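You operate a simulated robot arm through the tools that you are given. There is no shell and no other tool. Be economical: measure what you need, move in short steps, check, and stop when the job is done.

You are at the controls of a simulated two-armed robot. One attempt, no reset.

JOB
Put two of the steel pots from the top of the check bench in the grey parts bin. Then take the refill pack on the middle of the check bench and put it away on the top of the post shelf. Then stack the blue tape roll from the top of the check bench on top of the brown tape roll. Do these in the order given.

Only the result counts: the job must be done as asked and must still hold three seconds after the hand-in. Knocking over, shifting, dropping, spilling or breaking anything else fails it.

ROBOT AND FRAMES
Two 7-joint arms with three-finger grippers on one trunk, on a base that drives. Base frame: it is fixed to the floor where the robot stands at the start and does not move with it; the origin is under the middle of the robot, x ahead of it, y to its left, z up; the surface under the hand at the start is at about z = 0.86. Units: m, degrees, N and s.
The left shoulder is at the start at [0.071, 0.126, 1.195], the right one opposite. With the tool pointing down near the work surface each hand reaches from about 0.34 to 0.84 m from the robot's upright axis, wherever it stands, measured 20 degrees to its own side. Places, roughly: top of the post shelf (25x12 cm) [4.5, 3.04, 0.88]. Payload 2.94 kg a hand.
The TCP of each hand is the grasp point between the finger pads, 0.03 m short of the fingertips. In the tool frame z runs along the fingers and y along their closing line. Largest opening 0.128 m; the body of the gripper starts 0.093 m behind the TCP.
Orientation is that of the tool frame in the base frame, as [roll, pitch, yaw] about the fixed x, y, z axes, in that order (R = Rz(yaw) Ry(pitch) Rx(roll)). With the fingers straight down and closing along the base's y, the tool's x points along the base's -x, its y along +y and its z along -z.

CONTROLS
- The arms move only by the tool nudge_tool. It takes "left_rows", "right_rows" or both (then of equal length, played together; a hand with none holds still); each is one flat list of numbers, 7 for each row, row after row: the shift along the base's x, y, z in m, then the turn, a rotation vector about the base's x, y, z in degrees, then the opening in per cent of the stroke, from 0 (shut) to 100 (fully open). In form: [tx, ty, tz, ax, ay, az, claw, tx, ty, tz, ax, ay, az, claw, ...]. A call has 1 to 10 rows; each row is the pose to reach, as a shift and turn from the pose commanded when the call began. Each row takes 0.2 s and may step no farther than 0.05 m and 8.6 degrees from the row before; otherwise, or with a gripper value out of range, the whole call is refused. A pose out of reach is approached as far as the arm can. The call stops where the force on the tool passes 40 N (or 10 N more than at its start, if that is more) or the arm is blocked; 0.2 s more then pass. Each finger halts on what it meets, pressing with about 30 N; the grip force reading is that of the motor and also rises with nothing between the fingers. The clock runs only during rows and for 0.2 s after the last one: add rows that repeat a pose to give the fingers time. It gives the time, the measured TCP pose, the force on the tool (base axes), the opening and the grip force at its end, in the units of the frame above (readings bear some noise), with the torque about the TCP (base axes, N m) and any sound that the robot's microphone picked up.
- Cameras (640 x 400 px; columns grow to the right, rows downward): "scene" is now at [0.1695, -0.0214, 1.3384]; the picture's right is [-0.44, -0.90, 0.00], its down [-0.67, 0.33, -0.66] and it looks along [0.59, -0.29, -0.75] (base axes); focal length 214 px, centre (320, 200). "left" rides on the left gripper at [0.069, 0.015, -0.12] in its tool frame; the picture's right is [-0.21, 0.98, 0.00], its down [-0.82, -0.18, -0.54] and it looks along [-0.53, -0.12, 0.84] (tool axes); focal length 251 px, centre (320, 200). "right" rides on the right gripper at [0.069, -0.015, -0.12] in its tool frame; the picture's right is [0.21, 0.98, 0.00], its down [-0.82, 0.18, -0.54] and it looks along [-0.53, 0.12, 0.84] (tool axes); focal length 251 px, centre (320, 200). There is no depth. A picture from a camera that has moved, and an enlarged one, comes with that camera's place and axes in the base frame and with its lens. The place of the scene camera against the robot may be out by one fixed shift of up to 0.018 m in any direction.
- capture(camera): a new picture of that camera. The clock stands still meanwhile.
- lift_body(by): slides the trunk up (or, below 0, down) by that many m; the arms and the scene camera ride with it, the base frame stays. It gives what a move gives, with no picture.
- base_move(legs): drives the robot by 1 to 6 legs, each [ahead, left, turn to the left] in m, m and degrees, along the robot's own axes; the way and the turn of a leg run together, so that a leg with both is an arc; at most 1.5 m and 180 degrees a leg. The arms and the cameras ride along, it lands a little off, and it stops where it bumps. It gives what a move gives.
- pan_tilt(pan, tilt): turns the head with the scene camera to pan (to the left, within 80 degrees either way) and tilt (down, from -29 to 69), counted from straight ahead of the robot. It gives what a move gives.
- inspect(camera, box): a new picture of the part [left, top, right, bottom] of that camera's present view, enlarged. The clock stands still meanwhile.
- finish_job(): hands the job in; it is judged then, once.

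Work in short steps. Places have to be worked out from the pictures, the camera data and where the tool is seen: move nearer, look again, correct. Check each grasp and each placing, and mend what went wrong. You have 165 turns and 130 pictures in all, those below and enlarged ones among them. Open the grippers and draw the arms clear of the work before you hand the job in, unless the task says otherwise.

The tools are called after "Emit:" by a JSON object that holds its "fn" and its "kwargs". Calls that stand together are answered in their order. nudge_tool: Moves the arms, as the interface text tells. Its arguments: {"type":"object","properties":{"left_rows":{"type":"array"},"right_rows":{"type":"array"}},"required":[]} The other tools are called the same way: lift_body (by) slides the trunk up or down; base_move (legs) drives the base; pan_tilt (pan, tilt) turns the head that bears the scene camera; capture (camera) takes a picture; inspect (camera, box) takes an enlarged picture of a part of a camera's view; finish_job () hands the job in.

At the start:

```text
time_s: 0.0
left_ee_pos: [0.4873, -0.0312, 1.21]
left_orientation: [-180.0, 0.0, -179.9]
left_contact_force: [-0.4, -0.9, -0.1]
left_torque: [0.01, 0.03, 0.02]
left_gripper_width: 0.1279
left_grasp_force: 0.1
right_ee_pos: [0.4391, -0.4535, 1.2024]
right_orientation: [-180.0, 0.0, -180.0]
right_contact_force: [1.0, -0.3, 0.1]
right_torque: [-0.01, -0.01, 0.01]
right_gripper_width: 0.1281
right_grasp_force: 0.2
trunk travel left (down, up): [-0.413, 0.134]
robot x, y, heading: [-0.0011, 0.0032, -0.2]
head pan, tilt: [-25.9, 48.6]
```

scene: 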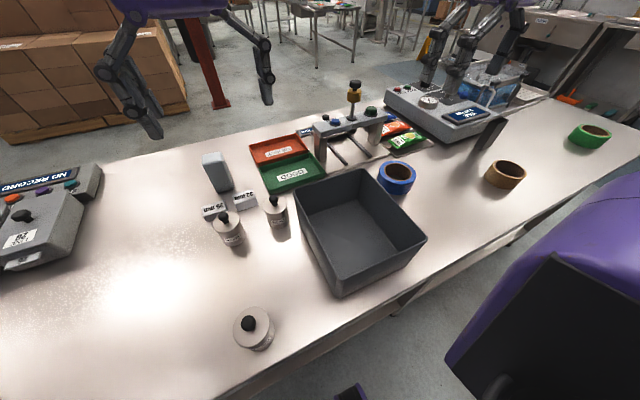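
right: 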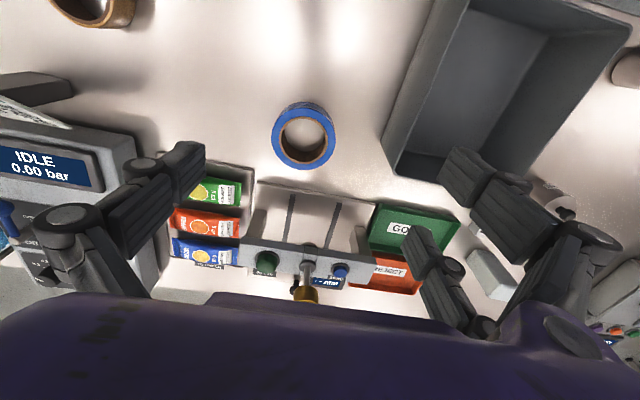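
left: 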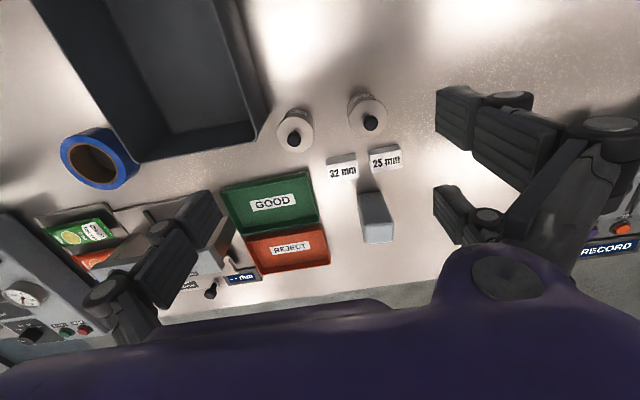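

I start with enlarged views to identify the pots, packs and rolls.

Emit:
{"fn": "inspect", "kwargs": {"camera": "scene", "box": [180, 120, 440, 360]}}

Emit:
{"fn": "inspect", "kwargs": {"camera": "scene", "box": [290, 60, 540, 216]}}

Emit:
{"fn": "inspect", "kwargs": {"camera": "right", "box": [60, 80, 460, 330]}}

```text
1.67 times, centred on (310, 240) of scene
camera zoom: at [0.1695, -0.0214, 1.3384], right [-0.44, -0.9, 0.0], down [-0.67, 0.33, -0.66], along [0.59, -0.29, -0.75], focal length 358 px, centre (337, 133)
```

zoom: 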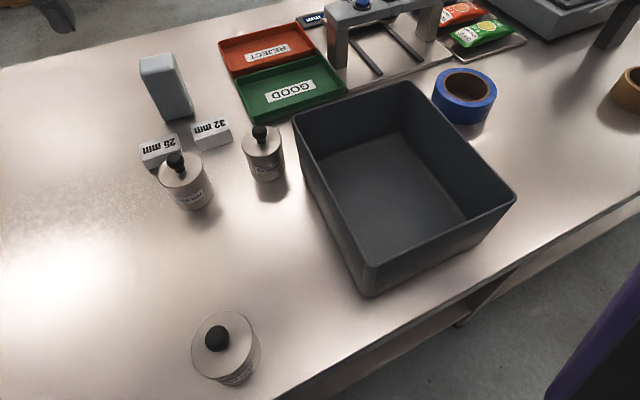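

```text
2.56 times, centred on (415, 138) of scene
camera zoom: at [0.1695, -0.0214, 1.3384], right [-0.44, -0.9, 0.0], down [-0.67, 0.33, -0.66], along [0.59, -0.29, -0.75], focal length 549 px, centre (77, 359)
```

zoom: 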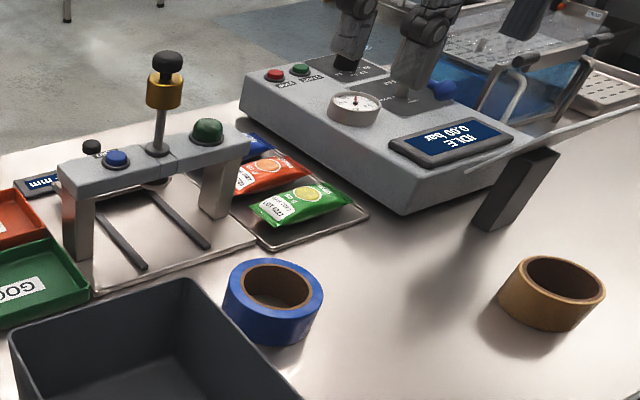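

```text
1.60 times, centred on (260, 205) of right
camera zoom: at [0.3697, -0.4682, 1.3212], right [-0.21, 0.98, 0.0], down [0.82, 0.18, 0.54], along [0.53, 0.12, -0.84], focal length 402 px, centre (416, 192)
```

zoom: 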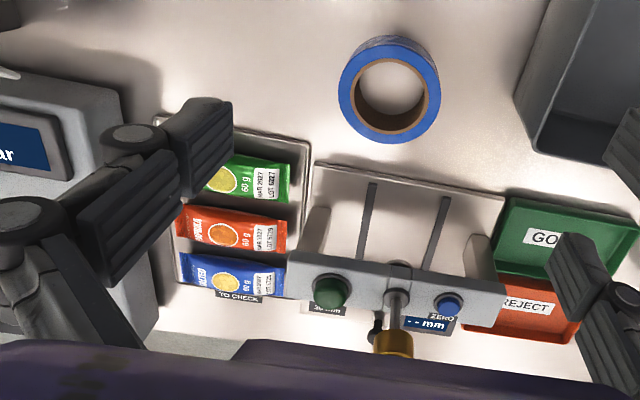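

Three steel pots are seen: two at about [0.54, 0.03] and [0.54, −0.09], and one near the edge. I'll move the left hand over the first and shift the right hand outwards, then look again.

Emit:
{"fn": "nudge_tool", "kwargs": {"left_rows": [0.013, 0.016, -0.035, 0, 0, 0, 85, 0.026, 0.032, -0.07, 0, 0, 0, 85, 0.04, 0.05, -0.105, 0, 0, 0, 85, 0.052, 0.065, -0.14, 0, 0, 0, 85], "right_rows": [0, -0.04, 0, 0, 0, 0, 100, 0, -0.08, 0, 0, 0, 0, 100, 0, -0.12, 0, 0, 0, 0, 100, 0, -0.15, 0, 0, 0, 0, 100]}}

Emit:
{"fn": "capture", "kwargs": {"camera": "left"}}

Emit:
{"fn": "capture", "kwargs": {"camera": "scene"}}

```text
time_s: 1.0
left_ee_pos: [0.54, 0.0338, 1.0712]
left_orientation: [-180.0, 0.0, -180.0]
left_contact_force: [-0.4, 0.0, 0.2]
left_torque: [0.0, 0.0, 0.0]
left_gripper_width: 0.1087
left_grasp_force: 0.1
right_ee_pos: [0.4398, -0.6064, 1.2023]
right_orientation: [180.0, 0.0, -180.0]
right_contact_force: [0.9, -0.7, 0.3]
right_torque: [0.02, 0.02, -0.01]
right_gripper_width: 0.1277
right_grasp_force: 0.0
trunk travel left (down, up): [-0.413, 0.134]
robot x, y, heading: [-0.003, -0.0021, -0.1]
head pan, tilt: [-25.9, 48.6]
```

```text
123 pictures are left
camera left: at [0.4698, 0.0482, 1.1916], right [0.21, 0.98, 0.0], down [0.82, -0.18, 0.54], along [0.53, -0.12, -0.84], focal length 251 px, centre (320, 200)
```

left: 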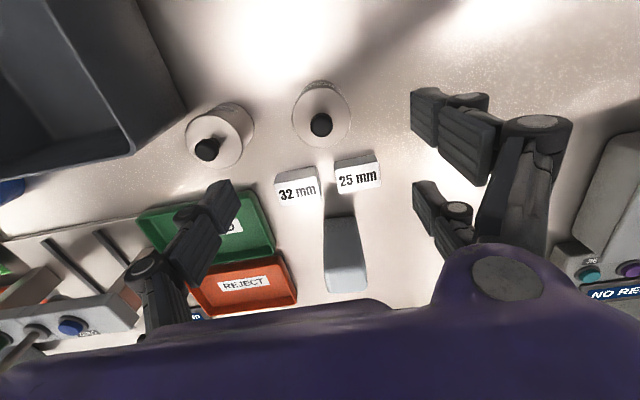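

```text
122 pictures are left
camera scene: at [0.1702, -0.0212, 1.3383], right [-0.44, -0.9, 0.0], down [-0.67, 0.33, -0.66], along [0.59, -0.29, -0.75], focal length 214 px, centre (320, 200)
```

scene: 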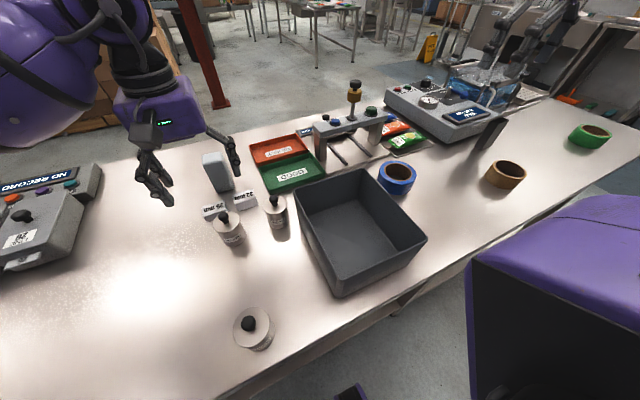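

The knob triangulates to [0.537, 0.034, 0.955], which is right under the hand. I descend around the pot body and close gently.

Emit:
{"fn": "nudge_tool", "kwargs": {"left_rows": [-0.002, 0, -0.045, 0, 0, 0, 85, -0.003, 0, -0.09, 0, 0, 0, 85, -0.003, 0, -0.13, 0, 0, 0, 85, -0.003, 0, -0.166, 0, 0, 0, 85]}}

Emit:
{"fn": "capture", "kwargs": {"camera": "left"}}

```text
time_s: 2.0
left_ee_pos: [0.5356, 0.0354, 0.9052]
left_orientation: [-179.9, 0.0, -179.9]
left_contact_force: [0.0, 0.8, 0.7]
left_torque: [-0.01, -0.01, 0.01]
left_gripper_width: 0.1086
left_grasp_force: 0.0
right_ee_pos: [0.4396, -0.6065, 1.202]
right_orientation: [180.0, 0.0, 180.0]
right_contact_force: [0.1, 0.3, 0.5]
right_torque: [0.02, 0.01, 0.01]
right_gripper_width: 0.1281
right_grasp_force: 0.1
trunk travel left (down, up): [-0.413, 0.134]
robot x, y, heading: [-0.0018, -0.0039, 0.0]
head pan, tilt: [-25.9, 48.6]
```

```text
121 pictures are left
camera left: at [0.466, 0.0494, 1.025], right [0.21, 0.98, 0.0], down [0.82, -0.18, 0.54], along [0.53, -0.12, -0.84], focal length 251 px, centre (320, 200)
```

left: 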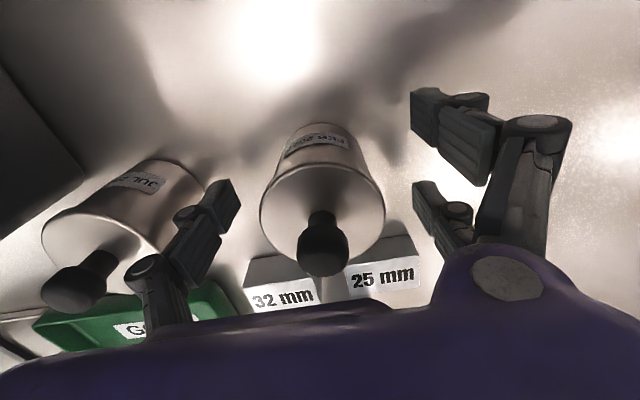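

The pot is centred between the fingers; I close now.

Emit:
{"fn": "nudge_tool", "kwargs": {"left_rows": [0, 0, 0, 0, 0, 0, 30, 0, 0, 0, 0, 0, 0, 30, 0, 0, 0, 0, 0, 0, 30]}}

```text
time_s: 2.8
left_ee_pos: [0.5349, 0.0341, 0.9049]
left_orientation: [-179.9, 0.0, -179.9]
left_contact_force: [0.1, -1.3, -0.1]
left_torque: [-0.07, 0.0, 0.03]
left_gripper_width: 0.0545
left_grasp_force: 29.7
right_ee_pos: [0.4392, -0.604, 1.2022]
right_orientation: [-179.9, 0.0, 180.0]
right_contact_force: [0.6, 0.4, -0.4]
right_torque: [0.02, 0.0, -0.03]
right_gripper_width: 0.1281
right_grasp_force: 0.0
trunk travel left (down, up): [-0.413, 0.134]
robot x, y, heading: [-0.0009, 0.0039, -0.1]
head pan, tilt: [-25.9, 48.6]
heard: snap
```

It holds at 54.5 mm, but a snap was heard. I look before lifting.

Emit:
{"fn": "capture", "kwargs": {"camera": "left"}}

Emit:
{"fn": "inspect", "kwargs": {"camera": "scene", "box": [120, 120, 360, 270]}}

```text
120 pictures are left
camera left: at [0.4657, 0.0492, 1.0257], right [0.21, 0.98, 0.0], down [0.82, -0.18, 0.54], along [0.53, -0.12, -0.84], focal length 251 px, centre (320, 200)
```

left: 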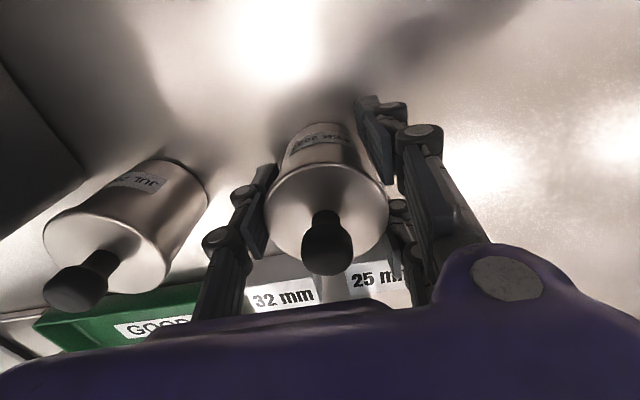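

```text
2.67 times, centred on (240, 195) of scene
camera zoom: at [0.1696, -0.0215, 1.3384], right [-0.44, -0.9, 0.0], down [-0.67, 0.33, -0.66], along [0.59, -0.29, -0.75], focal length 572 px, centre (533, 213)
```

zoom: 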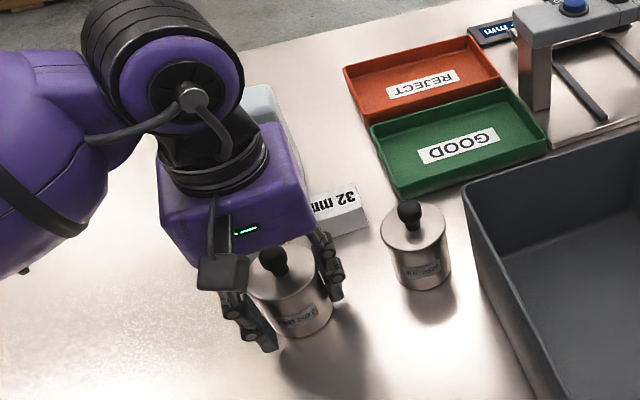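

The pot looks intact and squarely gripped. I lift it slowly.

Emit:
{"fn": "nudge_tool", "kwargs": {"left_rows": [0, 0, 0.02, 0, 0, 0, 30, 0, 0, 0.05, 0, 0, 0, 30, 0, 0, 0.09, 0, 0, 0, 30, 0, 0, 0.13, 0, 0, 0, 30, 0, 0, 0.17, 0, 0, 0, 30, 0, 0, 0.2, 0, 0, 0, 30]}}

Emit:
{"fn": "capture", "kwargs": {"camera": "scene"}}

Emit:
{"fn": "capture", "kwargs": {"camera": "left"}}

```text
time_s: 4.2
left_ee_pos: [0.5359, 0.0327, 1.1055]
left_orientation: [-180.0, 0.0, -179.9]
left_contact_force: [-0.3, -0.5, -4.1]
left_torque: [-0.02, -0.02, -0.01]
left_gripper_width: 0.0551
left_grasp_force: 30.1
right_ee_pos: [0.439, -0.6056, 1.202]
right_orientation: [180.0, 0.1, 179.9]
right_contact_force: [-0.6, -0.3, 0.3]
right_torque: [0.01, -0.03, -0.02]
right_gripper_width: 0.1279
right_grasp_force: 0.0
trunk travel left (down, up): [-0.413, 0.134]
robot x, y, heading: [0.0001, -0.001, -0.0]
head pan, tilt: [-25.9, 48.6]
```

```text
118 pictures are left
camera scene: at [0.1695, -0.0215, 1.3384], right [-0.44, -0.9, 0.0], down [-0.67, 0.33, -0.66], along [0.59, -0.29, -0.75], focal length 214 px, centre (320, 200)
```

scene: 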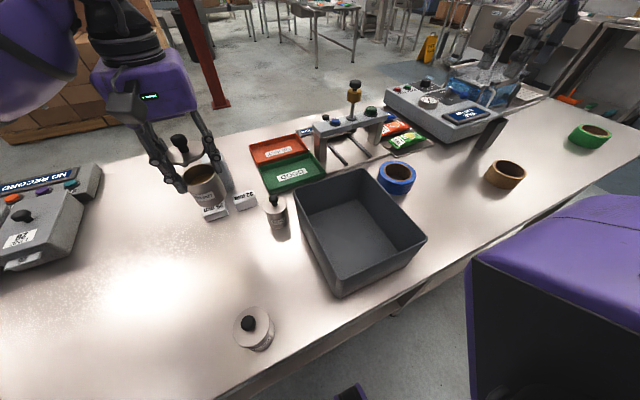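

```text
117 pictures are left
camera left: at [0.4664, 0.0471, 1.2257], right [0.21, 0.98, 0.0], down [0.82, -0.18, 0.54], along [0.53, -0.12, -0.84], focal length 251 px, centre (320, 200)
```

left: 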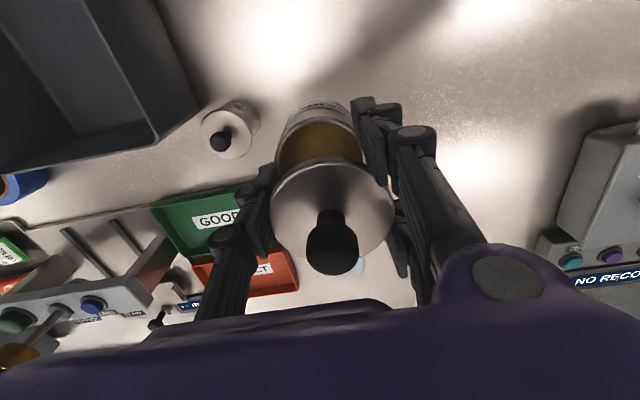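

The pot seems to have come open at the lid; I zoom in before moving.

Emit:
{"fn": "inspect", "kwargs": {"camera": "scene", "box": [140, 110, 260, 230]}}

Emit:
{"fn": "inspect", "kwargs": {"camera": "left", "box": [230, 70, 450, 290]}}

```text
3.33 times, centred on (200, 170) of scene
camera zoom: at [0.1695, -0.0215, 1.3384], right [-0.44, -0.9, 0.0], down [-0.67, 0.33, -0.66], along [0.59, -0.29, -0.75], focal length 715 px, centre (720, 300)
```

zoom: 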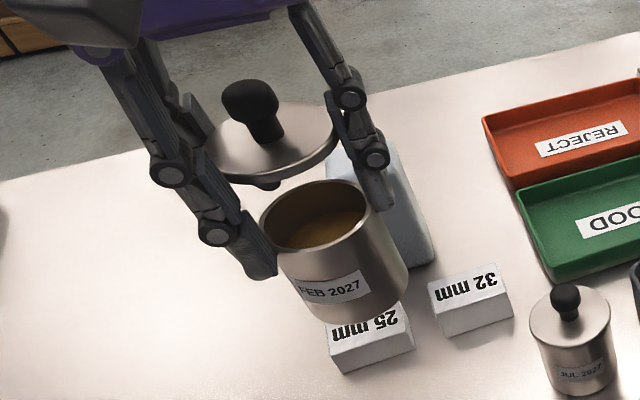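

```text
1.82 times, centred on (340, 180) of left
camera zoom: at [0.4664, 0.0471, 1.2257], right [0.21, 0.98, 0.0], down [0.82, -0.18, 0.54], along [0.53, -0.12, -0.84], focal length 457 px, centre (284, 236)
```

zoom: 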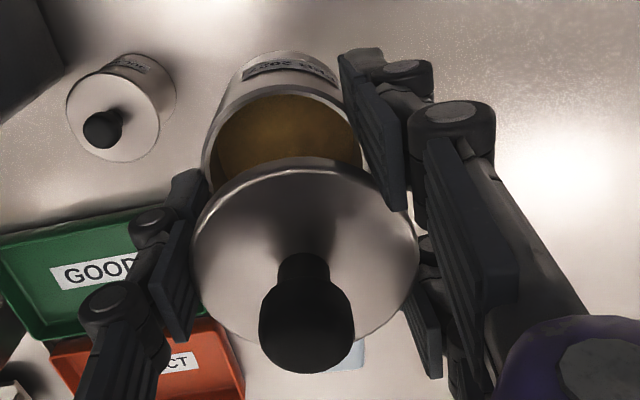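

The fingers caught the lid rim: the body has slid down to the fingertips and the lid sits apart above it. I lower it straight back to where it stood before it slips farther.

Emit:
{"fn": "nudge_tool", "kwargs": {"left_rows": [0, 0, -0.04, 0, 0, 0, 30, 0, 0, -0.08, 0, 0, 0, 30, 0, 0, -0.115, 0, 0, 0, 30, 0, 0, -0.135, 0, 0, 0, 30]}}

Emit:
{"fn": "inspect", "kwargs": {"camera": "scene", "box": [160, 130, 320, 270]}}

Emit:
{"fn": "inspect", "kwargs": {"camera": "left", "box": [230, 70, 450, 290]}}

```text
time_s: 5.2
left_ee_pos: [0.5356, 0.0339, 0.9693]
left_orientation: [-179.9, 0.0, -180.0]
left_contact_force: [-0.9, -0.6, -3.2]
left_torque: [-0.02, 0.01, -0.01]
left_gripper_width: 0.0551
left_grasp_force: 29.9
right_ee_pos: [0.4387, -0.606, 1.2003]
right_orientation: [179.9, 0.0, 179.9]
right_contact_force: [-0.2, -0.2, 0.0]
right_torque: [-0.01, -0.04, -0.01]
right_gripper_width: 0.128
right_grasp_force: 0.1
trunk travel left (down, up): [-0.413, 0.134]
robot x, y, heading: [-0.0009, -0.0018, -0.1]
head pan, tilt: [-25.9, 48.6]
```

```text
2.86 times, centred on (240, 200) of scene
camera zoom: at [0.17, -0.0212, 1.3383], right [-0.44, -0.9, 0.0], down [-0.67, 0.33, -0.66], along [0.59, -0.29, -0.75], focal length 613 px, centre (549, 200)
```

zoom: 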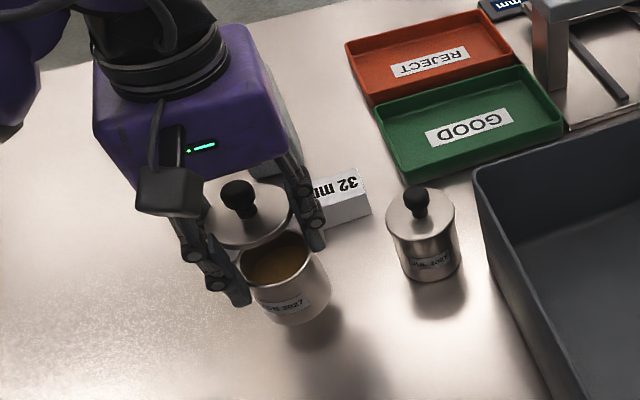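

```text
1.82 times, centred on (340, 180) of left
camera zoom: at [0.4659, 0.0481, 1.0894], right [0.21, 0.98, 0.0], down [0.82, -0.18, 0.54], along [0.53, -0.12, -0.84], focal length 457 px, centre (284, 236)
```

zoom: 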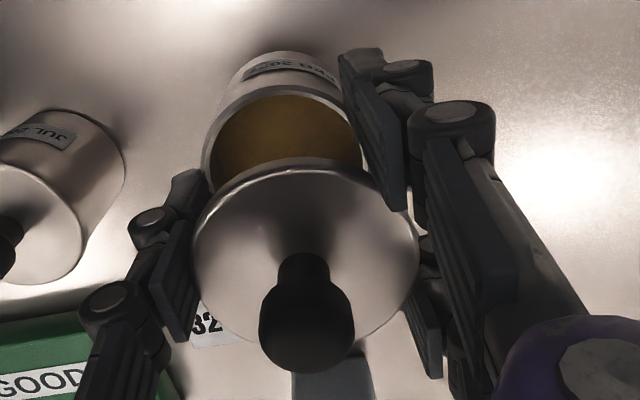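

The hand view is unchanged, so nothing is slipping now. I lower slowly until the body meets the bench and is pushed back up to its lid.

Emit:
{"fn": "nudge_tool", "kwargs": {"left_rows": [0, 0, -0.01, 0, 0, 0, 30, 0, 0, -0.018, 0, 0, 0, 30, 0, 0, -0.026, 0, 0, 0, 30, 0, 0, -0.034, 0, 0, 0, 30]}}

Emit:
{"fn": "inspect", "kwargs": {"camera": "left", "box": [230, 70, 450, 290]}}

```text
time_s: 6.2
left_ee_pos: [0.5352, 0.0341, 0.9381]
left_orientation: [-179.8, 0.2, -180.0]
left_contact_force: [1.3, -1.8, 17.2]
left_torque: [-0.1, 0.13, 0.16]
left_gripper_width: 0.055
left_grasp_force: 30.2
right_ee_pos: [0.4369, -0.6046, 1.2022]
right_orientation: [-179.9, 0.1, 180.0]
right_contact_force: [-0.1, -0.8, 0.3]
right_torque: [0.01, 0.01, 0.03]
right_gripper_width: 0.1282
right_grasp_force: 0.1
trunk travel left (down, up): [-0.413, 0.134]
robot x, y, heading: [0.002, 0.002, 0.2]
head pan, tilt: [-25.9, 48.6]
```

```text
1.82 times, centred on (340, 180) of left
camera zoom: at [0.4654, 0.048, 1.0574], right [0.21, 0.98, 0.0], down [0.82, -0.18, 0.54], along [0.53, -0.12, -0.84], focal length 457 px, centre (284, 236)
```

zoom: 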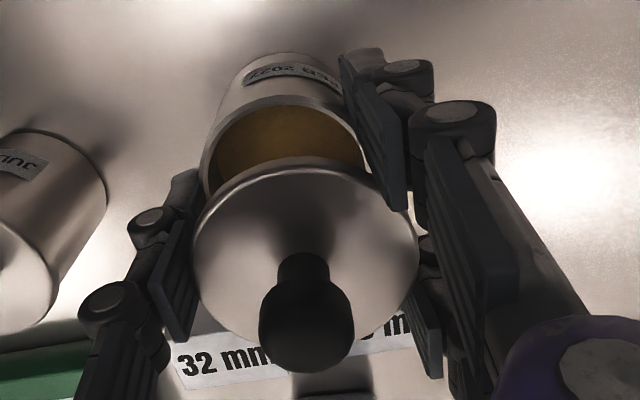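

The body touches the bench (17 N up) and is sliding up slightly. I keep pushing down slowly.

Emit:
{"fn": "nudge_tool", "kwargs": {"left_rows": [0, 0, -0.006, 0, 0, 0, 30, 0, 0, -0.012, 0, 0, 0, 30, 0, 0, -0.018, 0, 0, 0, 30, 0, 0, -0.023, 0, 0, 0, 30]}}

Emit:
{"fn": "inspect", "kwargs": {"camera": "left", "box": [230, 70, 450, 290]}}

```text
time_s: 7.2
left_ee_pos: [0.5339, 0.0337, 0.9128]
left_orientation: [180.0, 0.0, -179.8]
left_contact_force: [-1.5, 1.9, 23.7]
left_torque: [-0.02, 0.14, -0.07]
left_gripper_width: 0.0617
left_grasp_force: 29.8
right_ee_pos: [0.4367, -0.6052, 1.2034]
right_orientation: [-179.9, 0.1, -180.0]
right_contact_force: [-0.6, 0.4, 0.5]
right_torque: [-0.02, 0.03, -0.01]
right_gripper_width: 0.1277
right_grasp_force: 0.1
trunk travel left (down, up): [-0.413, 0.134]
robot x, y, heading: [0.0011, -0.0015, 0.0]
head pan, tilt: [-25.9, 48.6]
```

```text
1.82 times, centred on (340, 180) of left
camera zoom: at [0.4647, 0.048, 1.0333], right [0.21, 0.98, 0.0], down [0.82, -0.18, 0.54], along [0.53, -0.12, -0.84], focal length 457 px, centre (284, 236)
```

zoom: 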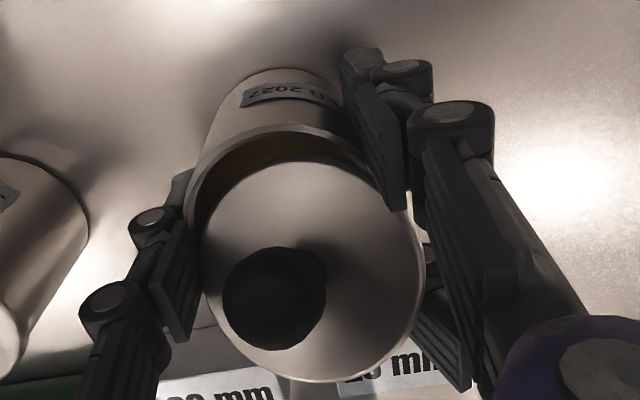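

The lid is tilting as the body comes up; I check with the scene camera.

Emit:
{"fn": "inspect", "kwargs": {"camera": "scene", "box": [180, 170, 280, 260]}}

```text
4.44 times, centred on (230, 215) of scene
camera zoom: at [0.1678, -0.0212, 1.3386], right [-0.44, -0.9, 0.0], down [-0.67, 0.33, -0.66], along [0.6, -0.29, -0.75], focal length 953 px, centre (720, 133)
```

zoom: 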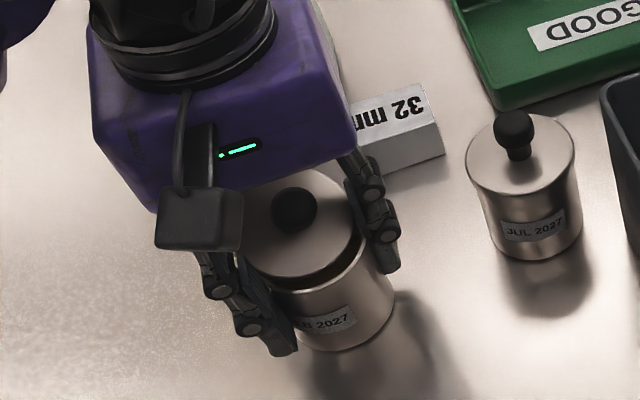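

The lid sits just above the rim between the fingers. I press down a few mm more, then open a little so that it settles on the body with the fingers as guides.

Emit:
{"fn": "nudge_tool", "kwargs": {"left_rows": [0, 0, -0.005, 0, 0, 0, 30, 0, 0, -0.01, 0, 0, 0, 30, 0, 0, -0.01, 0, 0, 0, 30]}}

Emit:
{"fn": "inspect", "kwargs": {"camera": "left", "box": [230, 70, 450, 290]}}

Emit:
{"fn": "inspect", "kwargs": {"camera": "scene", "box": [180, 170, 280, 260]}}

```text
time_s: 8.0
left_ee_pos: [0.5355, 0.0339, 0.9014]
left_orientation: [-180.0, 0.0, -179.9]
left_contact_force: [-1.2, 0.4, 9.3]
left_torque: [-0.34, 0.06, -0.08]
left_gripper_width: 0.0651
left_grasp_force: 30.1
right_ee_pos: [0.4384, -0.6048, 1.2019]
right_orientation: [180.0, 0.0, 180.0]
right_contact_force: [0.3, -0.4, 0.7]
right_torque: [0.05, 0.01, 0.02]
right_gripper_width: 0.128
right_grasp_force: 0.0
trunk travel left (down, up): [-0.413, 0.134]
robot x, y, heading: [0.0013, -0.0028, -0.2]
head pan, tilt: [-25.9, 48.6]
```

```text
1.82 times, centred on (340, 180) of left
camera zoom: at [0.4658, 0.0483, 1.0215], right [0.21, 0.98, 0.0], down [0.82, -0.18, 0.54], along [0.53, -0.12, -0.84], focal length 457 px, centre (284, 236)
```

zoom: 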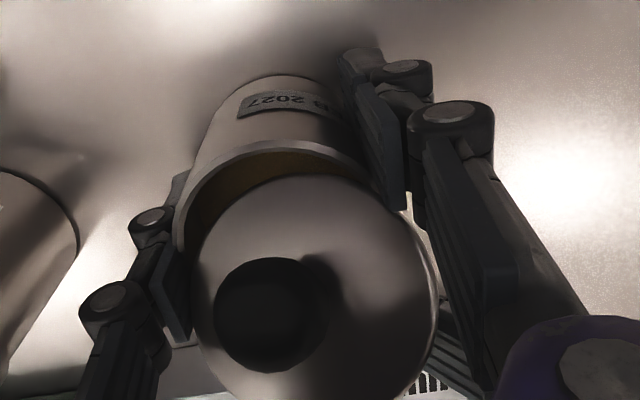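

```text
4.44 times, centred on (230, 215) of scene
camera zoom: at [0.1685, -0.0214, 1.3384], right [-0.44, -0.9, 0.0], down [-0.67, 0.33, -0.66], along [0.6, -0.29, -0.75], focal length 953 px, centre (720, 133)
```

zoom: 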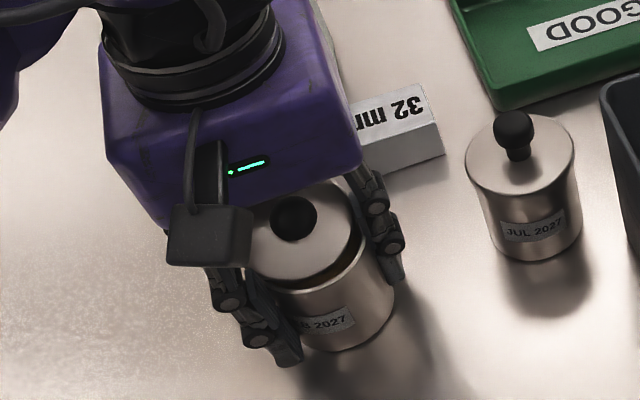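

The lid's centre is still over the body, a little to the far side. I open a few mm so it settles on the rim.

Emit:
{"fn": "nudge_tool", "kwargs": {"left_rows": [0, 0, 0, 0, 0, 0, 54, 0, 0, 0, 0, 0, 0, 56]}}

Emit:
{"fn": "inspect", "kwargs": {"camera": "left", "box": [230, 70, 450, 290]}}

Emit:
{"fn": "inspect", "kwargs": {"camera": "scene", "box": [180, 170, 280, 260]}}

```text
time_s: 8.6
left_ee_pos: [0.5366, 0.0342, 0.9014]
left_orientation: [180.0, 0.0, -179.9]
left_contact_force: [-0.5, 1.4, 2.3]
left_torque: [-0.01, -0.07, 0.02]
left_gripper_width: 0.0865
left_grasp_force: 1.1
right_ee_pos: [0.4388, -0.6058, 1.2028]
right_orientation: [179.9, 0.0, 179.9]
right_contact_force: [0.1, -0.8, -0.4]
right_torque: [0.0, -0.02, 0.0]
right_gripper_width: 0.1284
right_grasp_force: 0.0
trunk travel left (down, up): [-0.413, 0.134]
robot x, y, heading: [-0.0012, -0.0036, -0.3]
head pan, tilt: [-25.9, 48.6]
```

```text
1.82 times, centred on (340, 180) of left
camera zoom: at [0.4667, 0.0488, 1.0223], right [0.21, 0.98, 0.0], down [0.82, -0.18, 0.54], along [0.53, -0.11, -0.84], focal length 457 px, centre (284, 236)
```

zoom: 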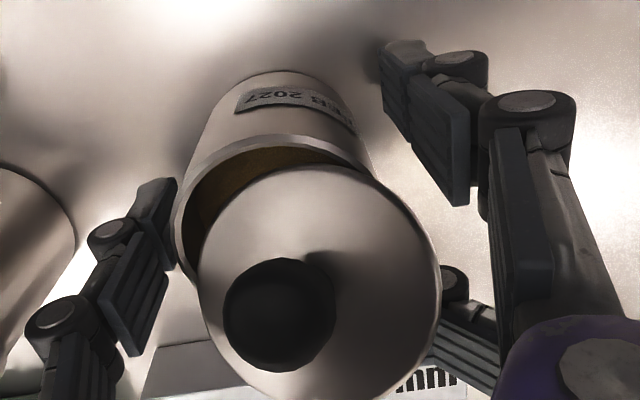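

```text
4.44 times, centred on (230, 215) of scene
camera zoom: at [0.1692, -0.0211, 1.3384], right [-0.44, -0.9, 0.0], down [-0.67, 0.33, -0.66], along [0.59, -0.29, -0.75], focal length 953 px, centre (720, 133)
```

zoom: 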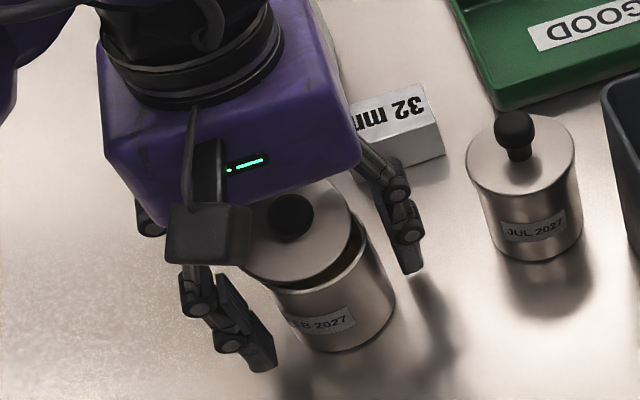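

The lid rests on the rim, offset backwards and tilted, and is still. I open wider and rise to regrip it by the knob.

Emit:
{"fn": "nudge_tool", "kwargs": {"left_rows": [0, 0, 0, 0, 0, 0, 75, 0, 0, 0.005, 0, 0, 0, 85, 0, 0, 0.03, 0, 0, 0, 85, 0, 0, 0.07, 0, 0, 0, 85, 0, 0, 0.11, 0, 0, 0, 85, 0, 0, 0.14, 0, 0, 0, 85]}}

Emit:
{"fn": "capture", "kwargs": {"camera": "left"}}

Emit:
{"fn": "inspect", "kwargs": {"camera": "scene", "box": [180, 170, 280, 260]}}

```text
time_s: 10.0
left_ee_pos: [0.5355, 0.0337, 1.0432]
left_orientation: [180.0, -0.1, -180.0]
left_contact_force: [0.1, 0.4, -0.3]
left_torque: [0.02, -0.05, 0.01]
left_gripper_width: 0.109
left_grasp_force: 0.1
right_ee_pos: [0.439, -0.6057, 1.2014]
right_orientation: [179.9, -0.1, 180.0]
right_contact_force: [0.9, 0.3, -0.4]
right_torque: [0.02, -0.01, 0.01]
right_gripper_width: 0.128
right_grasp_force: 0.1
trunk travel left (down, up): [-0.413, 0.134]
robot x, y, heading: [0.0012, -0.0012, 0.1]
head pan, tilt: [-25.9, 48.6]
```

```text
105 pictures are left
camera left: at [0.4653, 0.0483, 1.1632], right [0.21, 0.98, 0.0], down [0.82, -0.18, 0.54], along [0.53, -0.12, -0.84], focal length 251 px, centre (320, 200)
```

left: 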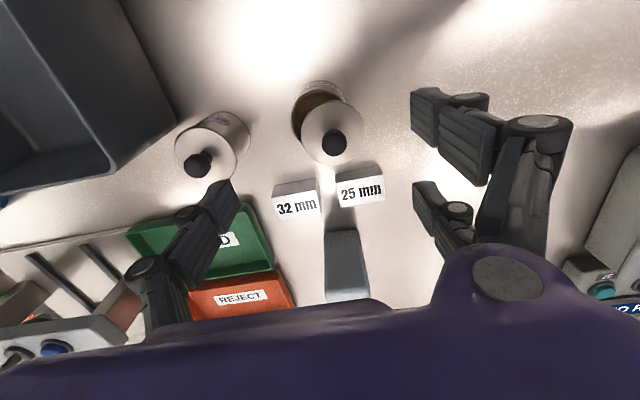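

```text
4.44 times, centred on (230, 215) of scene
camera zoom: at [0.1692, -0.0215, 1.3384], right [-0.44, -0.9, 0.0], down [-0.67, 0.33, -0.66], along [0.59, -0.29, -0.75], focal length 953 px, centre (720, 133)
```

zoom: 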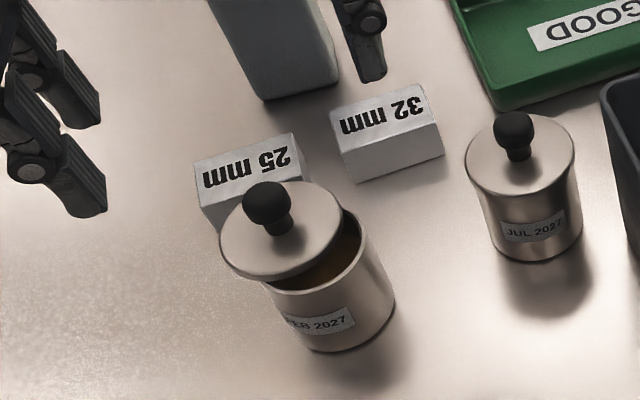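

I need the exact offset between lid and body; I enlarge the hand view.

Emit:
{"fn": "inspect", "kwargs": {"camera": "left", "box": [270, 60, 380, 180]}}

```text
3.33 times, centred on (325, 120) of left
camera zoom: at [0.4653, 0.0483, 1.1632], right [0.21, 0.98, 0.0], down [0.82, -0.18, 0.54], along [0.53, -0.12, -0.84], focal length 838 px, centre (303, 467)
```

zoom: 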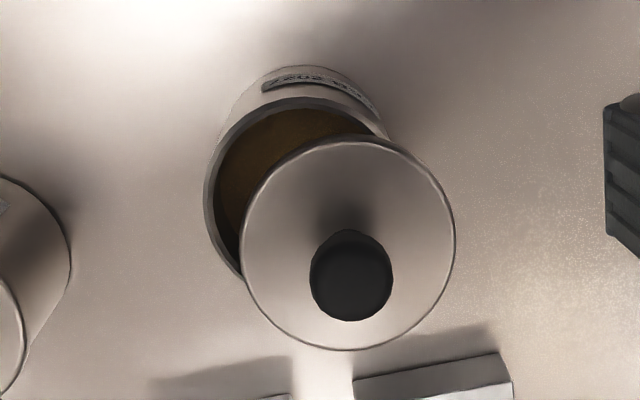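

Body rim is centred near [0.527, 0.034], the lid near [0.540, 0.044], knob at about [0.544, 0.043, 0.951]. I go over the knob with a narrow opening and down to just above the lid.

Emit:
{"fn": "nudge_tool", "kwargs": {"left_rows": [0.008, 0.009, 0, 0, 0, 0, 60, 0.008, 0.009, 0, 0, 0, 0, 45, 0.008, 0.009, -0.03, 0, 0, 0, 45, 0.008, 0.009, -0.05, 0, 0, 0, 45]}}

Emit:
{"fn": "inspect", "kwargs": {"camera": "left", "box": [210, 60, 450, 280]}}

Emit:
{"fn": "inspect", "kwargs": {"camera": "scene", "box": [180, 170, 280, 260]}}

```text
time_s: 11.0
left_ee_pos: [0.5442, 0.0434, 0.9921]
left_orientation: [180.0, -0.1, -180.0]
left_contact_force: [0.4, -0.3, -0.1]
left_torque: [-0.03, 0.02, 0.0]
left_gripper_width: 0.0577
left_grasp_force: 0.1
right_ee_pos: [0.4387, -0.6046, 1.2035]
right_orientation: [180.0, 0.0, -179.9]
right_contact_force: [-0.1, 0.2, 0.0]
right_torque: [0.01, 0.01, 0.0]
right_gripper_width: 0.1281
right_grasp_force: 0.1
trunk travel left (down, up): [-0.413, 0.134]
robot x, y, heading: [-0.001, -0.0003, 0.2]
head pan, tilt: [-25.9, 48.6]
```

```text
1.82 times, centred on (330, 170) of left
camera zoom: at [0.4743, 0.0573, 1.112], right [0.21, 0.98, 0.0], down [0.82, -0.18, 0.54], along [0.53, -0.12, -0.84], focal length 457 px, centre (302, 254)
```

zoom: 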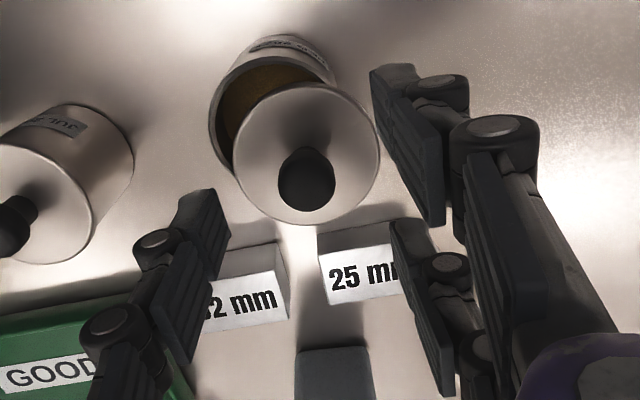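

```text
4.44 times, centred on (230, 215) of scene
camera zoom: at [0.1696, -0.0213, 1.3384], right [-0.44, -0.9, 0.0], down [-0.67, 0.33, -0.66], along [0.59, -0.29, -0.75], focal length 953 px, centre (720, 133)
```

zoom: 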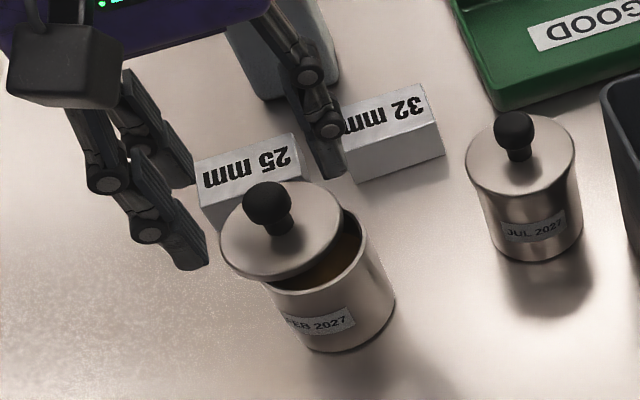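

The hand appears to have two finger links on its +y side; the pot lid is slightly wider than the body. I test by closing on the knob, tips just above the lid.

Emit:
{"fn": "nudge_tool", "kwargs": {"left_rows": [0, 0, -0.012, 0, 0, 0, 45, 0, 0, -0.024, 0, 0, 0, 45, 0, 0, -0.024, 0, 0, 0, 20, 0, 0, -0.024, 0, 0, 0, 8, 0, 0, -0.024, 0, 0, 0, 8]}}

Emit:
{"fn": "inspect", "kwargs": {"camera": "left", "box": [210, 60, 450, 280]}}

Emit:
{"fn": "inspect", "kwargs": {"camera": "scene", "box": [180, 170, 280, 260]}}

```text
time_s: 12.2
left_ee_pos: [0.543, 0.0423, 0.9686]
left_orientation: [179.9, -0.1, -179.9]
left_contact_force: [-0.1, -0.1, -0.6]
left_torque: [-0.01, 0.01, 0.01]
left_gripper_width: 0.0104
left_grasp_force: 0.2
right_ee_pos: [0.4396, -0.6058, 1.2008]
right_orientation: [180.0, -0.1, 180.0]
right_contact_force: [-0.2, 0.8, 0.3]
right_torque: [-0.01, -0.01, -0.01]
right_gripper_width: 0.1282
right_grasp_force: 0.1
trunk travel left (down, up): [-0.413, 0.134]
robot x, y, heading: [0.0027, -0.0001, -0.2]
head pan, tilt: [-25.9, 48.6]
```

```text
1.82 times, centred on (330, 170) of left
camera zoom: at [0.474, 0.057, 1.0878], right [0.21, 0.98, 0.0], down [0.82, -0.18, 0.54], along [0.53, -0.12, -0.84], focal length 457 px, centre (302, 254)
```

zoom: 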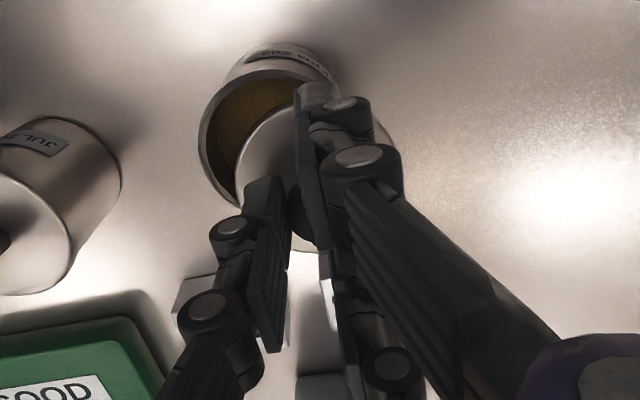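

```text
4.44 times, centred on (230, 215) of scene
camera zoom: at [0.1695, -0.0214, 1.3384], right [-0.44, -0.9, 0.0], down [-0.67, 0.33, -0.66], along [0.59, -0.29, -0.75], focal length 953 px, centre (720, 133)
```

zoom: 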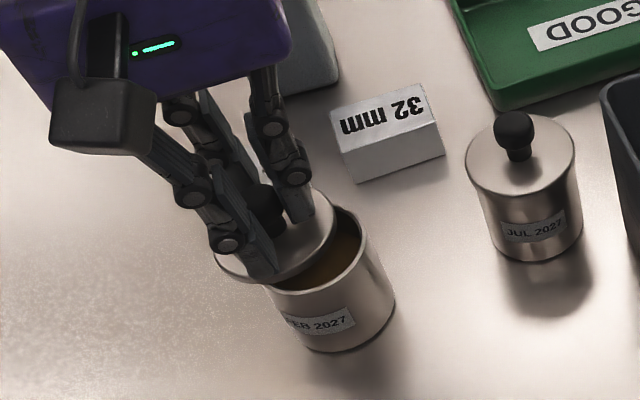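

The knob went into the gap between the paired fingers: a three-finger layout, so I can't clamp the knob but can cage it. I drag the lid toward −x with the cage.

Emit:
{"fn": "nudge_tool", "kwargs": {"left_rows": [-0.005, 0, 0, 0, 0, 0, 8, -0.01, 0, 0, 0, 0, 8, 8, -0.015, 0, 0, 0, 0, 0, 8]}}

Emit:
{"fn": "inspect", "kwargs": {"camera": "left", "box": [210, 60, 450, 280]}}

Emit:
{"fn": "inspect", "kwargs": {"camera": "scene", "box": [180, 170, 280, 260]}}

```text
time_s: 13.0
left_ee_pos: [0.5298, 0.0422, 0.9682]
left_orientation: [-179.9, -0.1, -179.9]
left_contact_force: [1.0, -0.8, 1.0]
left_torque: [0.0, -0.05, 0.01]
left_gripper_width: 0.01
left_grasp_force: 0.1
right_ee_pos: [0.4391, -0.605, 1.2029]
right_orientation: [180.0, -0.1, 180.0]
right_contact_force: [-0.3, 0.3, 0.2]
right_torque: [-0.04, -0.03, 0.0]
right_gripper_width: 0.1281
right_grasp_force: 0.0
trunk travel left (down, up): [-0.413, 0.134]
robot x, y, heading: [0.0014, 0.0024, -0.1]
head pan, tilt: [-25.9, 48.6]
```

```text
1.82 times, centred on (330, 170) of left
camera zoom: at [0.4594, 0.0562, 1.0885], right [0.21, 0.98, 0.0], down [0.82, -0.18, 0.54], along [0.53, -0.12, -0.84], focal length 457 px, centre (302, 254)
```

zoom: 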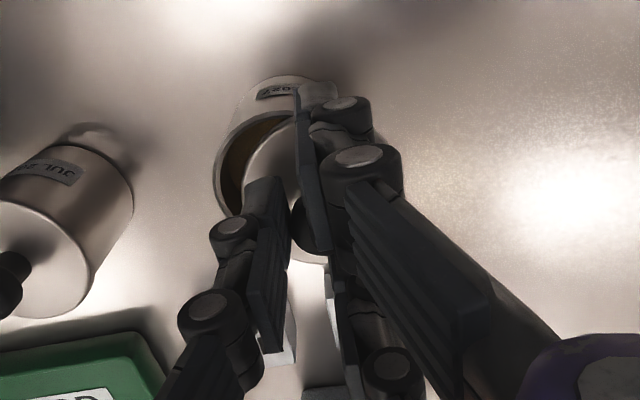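

```text
4.44 times, centred on (230, 215) of scene
camera zoom: at [0.1695, -0.0214, 1.3384], right [-0.44, -0.9, 0.0], down [-0.67, 0.33, -0.66], along [0.59, -0.29, -0.75], focal length 953 px, centre (720, 133)
```

zoom: 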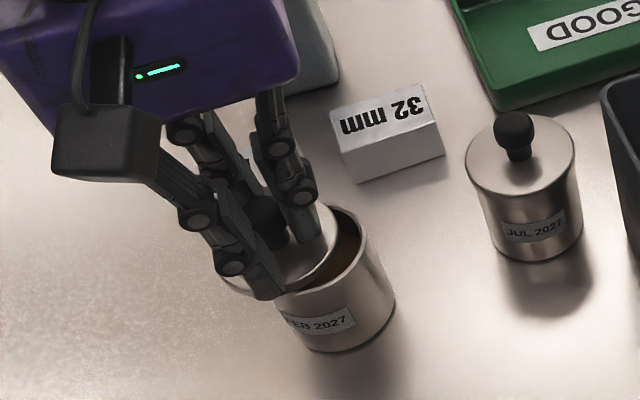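

The lid is following lightly (about 1 N) and the body stays. I continue 8 mm.

Emit:
{"fn": "nudge_tool", "kwargs": {"left_rows": [-0.004, 0, 0, 0, 0, 0, 8, -0.008, 0, 0, 0, 0, 0, 8]}}

Emit:
{"fn": "inspect", "kwargs": {"camera": "left", "box": [210, 60, 450, 280]}}

Emit:
{"fn": "inspect", "kwargs": {"camera": "scene", "box": [180, 170, 280, 260]}}

```text
time_s: 13.6
left_ee_pos: [0.521, 0.0415, 0.969]
left_orientation: [180.0, -0.1, -179.8]
left_contact_force: [1.2, 0.6, 1.0]
left_torque: [-0.01, -0.03, -0.01]
left_gripper_width: 0.0105
left_grasp_force: 0.2
right_ee_pos: [0.4388, -0.6071, 1.2019]
right_orientation: [180.0, 0.1, -179.9]
right_contact_force: [-0.1, -0.6, 0.2]
right_torque: [0.02, -0.02, -0.02]
right_gripper_width: 0.1282
right_grasp_force: 0.1
trunk travel left (down, up): [-0.413, 0.134]
robot x, y, heading: [-0.0023, -0.0014, 0.1]
head pan, tilt: [-25.9, 48.6]
```

```text
1.82 times, centred on (330, 170) of left
camera zoom: at [0.4509, 0.0559, 1.0887], right [0.21, 0.98, 0.0], down [0.82, -0.18, 0.54], along [0.53, -0.12, -0.84], focal length 457 px, centre (302, 254)
```

zoom: 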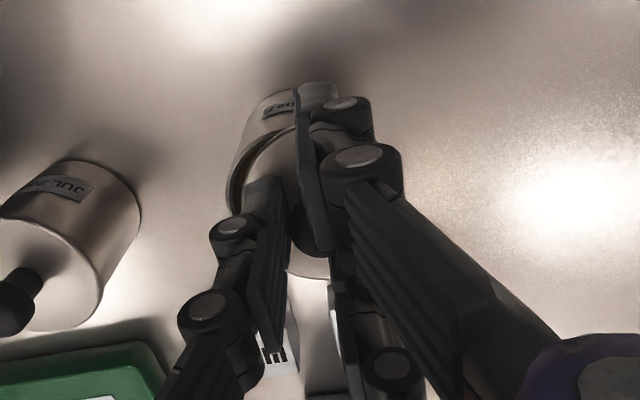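

```text
4.44 times, centred on (230, 215) of scene
camera zoom: at [0.1695, -0.0214, 1.3384], right [-0.44, -0.9, 0.0], down [-0.67, 0.33, -0.66], along [0.59, -0.29, -0.75], focal length 953 px, centre (720, 133)
```

zoom: 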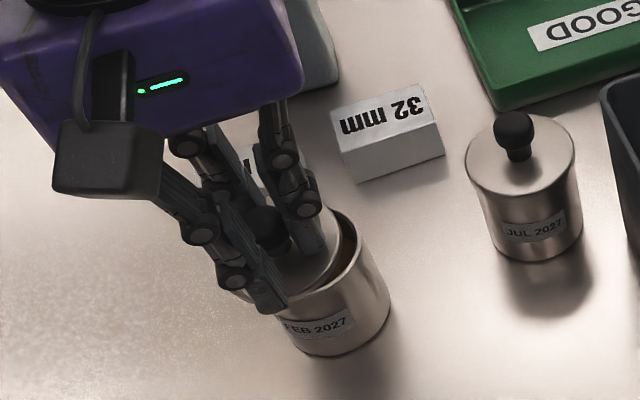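

The lid now looks nearly aligned in x, still off toward +y. I back up and look clearly.

Emit:
{"fn": "nudge_tool", "kwargs": {"left_rows": [0.005, 0, 0, 0, 0, 0, 15, 0.005, 0, 0.02, 0, 0, 0, 30, 0.005, 0, 0.05, 0, 0, 0, 45]}}

Emit:
{"fn": "inspect", "kwargs": {"camera": "left", "box": [250, 60, 390, 200]}}

Emit:
{"fn": "inspect", "kwargs": {"camera": "scene", "box": [180, 170, 280, 260]}}

```text
time_s: 14.4
left_ee_pos: [0.5256, 0.0428, 1.0189]
left_orientation: [180.0, 0.0, -179.8]
left_contact_force: [0.3, -0.2, -1.2]
left_torque: [0.03, -0.01, 0.0]
left_gripper_width: 0.0576
left_grasp_force: 0.0
right_ee_pos: [0.4382, -0.6056, 1.2019]
right_orientation: [180.0, 0.1, 180.0]
right_contact_force: [-0.8, -0.5, -0.6]
right_torque: [0.02, 0.0, 0.03]
right_gripper_width: 0.128
right_grasp_force: 0.0
trunk travel left (down, up): [-0.413, 0.134]
robot x, y, heading: [0.0015, -0.0015, -0.0]
head pan, tilt: [-25.9, 48.6]
```

```text
2.86 times, centred on (320, 130) of left
camera zoom: at [0.4556, 0.0569, 1.1388], right [0.21, 0.98, 0.0], down [0.82, -0.18, 0.54], along [0.53, -0.12, -0.84], focal length 718 px, centre (320, 400)
```

zoom: 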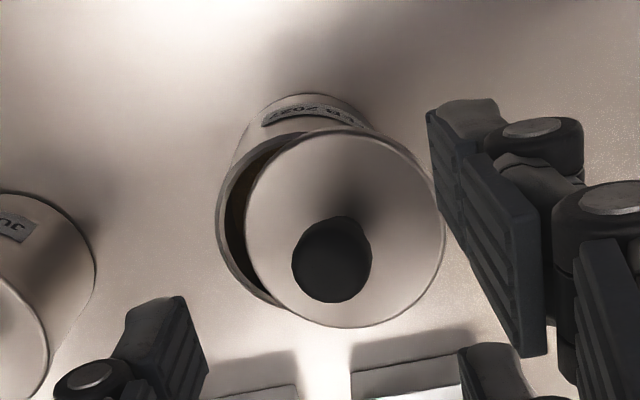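

```text
4.44 times, centred on (230, 215) of scene
camera zoom: at [0.1692, -0.0215, 1.3384], right [-0.44, -0.9, 0.0], down [-0.67, 0.33, -0.66], along [0.59, -0.29, -0.75], focal length 953 px, centre (720, 133)
```

zoom: 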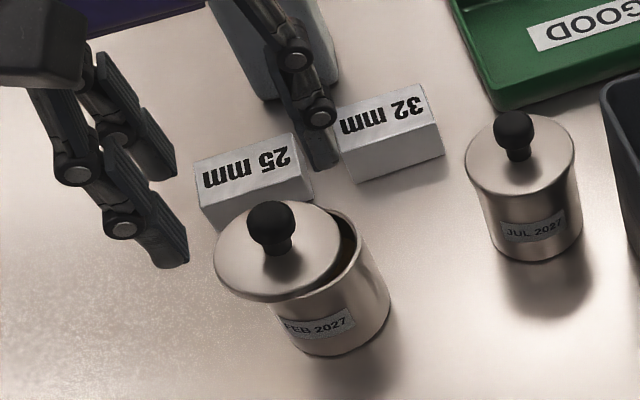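

The lid is now off by only about 10 mm in +y. I close the hand, come down on the knob's +y side and push it toward −y.

Emit:
{"fn": "nudge_tool", "kwargs": {"left_rows": [0.004, 0.021, 0, 0, 0, 0, 25, 0.004, 0.044, 0, 0, 0, 0, 8, 0.004, 0.044, -0.025, 0, 0, 0, 8, 0.004, 0.044, -0.05, 0, 0, 0, 8, 0.004, 0.036, -0.05, 0, 0, 0, 8, 0.004, 0.028, -0.05, 0, 0, 0, 8, 0.004, 0.024, -0.05, 0, 0, 0, 8, 0.004, 0.02, -0.05, 0, 0, 0, 8]}}

Emit:
{"fn": "inspect", "kwargs": {"camera": "left", "box": [210, 60, 450, 280]}}

Emit:
{"fn": "inspect", "kwargs": {"camera": "scene", "box": [180, 170, 280, 260]}}

```text
time_s: 16.2
left_ee_pos: [0.5318, 0.0622, 0.9684]
left_orientation: [-179.9, 0.0, -180.0]
left_contact_force: [0.3, 1.3, 1.2]
left_torque: [0.02, 0.01, 0.02]
left_gripper_width: 0.0099
left_grasp_force: 0.1
right_ee_pos: [0.4403, -0.6061, 1.2022]
right_orientation: [-180.0, 0.0, -179.9]
right_contact_force: [-0.3, 0.3, -1.6]
right_torque: [0.0, 0.0, -0.01]
right_gripper_width: 0.1278
right_grasp_force: 0.1
trunk travel left (down, up): [-0.413, 0.134]
robot x, y, heading: [-0.0003, 0.0024, 0.0]
head pan, tilt: [-25.9, 48.6]
```

```text
1.82 times, centred on (330, 170) of left
camera zoom: at [0.4607, 0.0768, 1.0885], right [0.21, 0.98, 0.0], down [0.82, -0.18, 0.54], along [0.53, -0.12, -0.84], focal length 457 px, centre (302, 254)
```

zoom: 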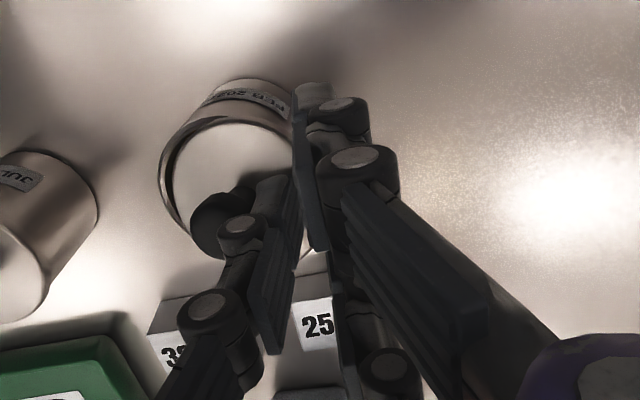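

```text
4.44 times, centred on (230, 215) of scene
camera zoom: at [0.1695, -0.0214, 1.3384], right [-0.44, -0.9, 0.0], down [-0.67, 0.33, -0.66], along [0.59, -0.29, -0.75], focal length 953 px, centre (720, 133)
```

zoom: 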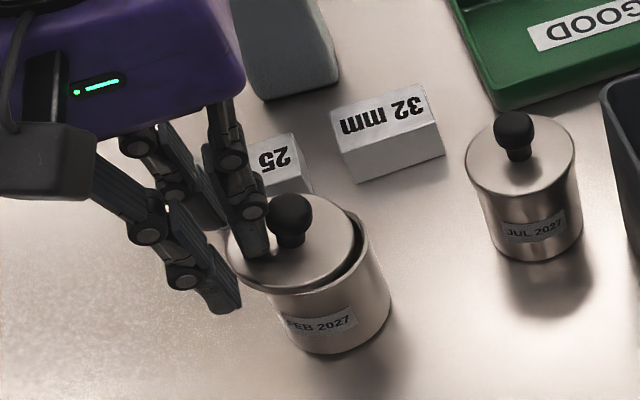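

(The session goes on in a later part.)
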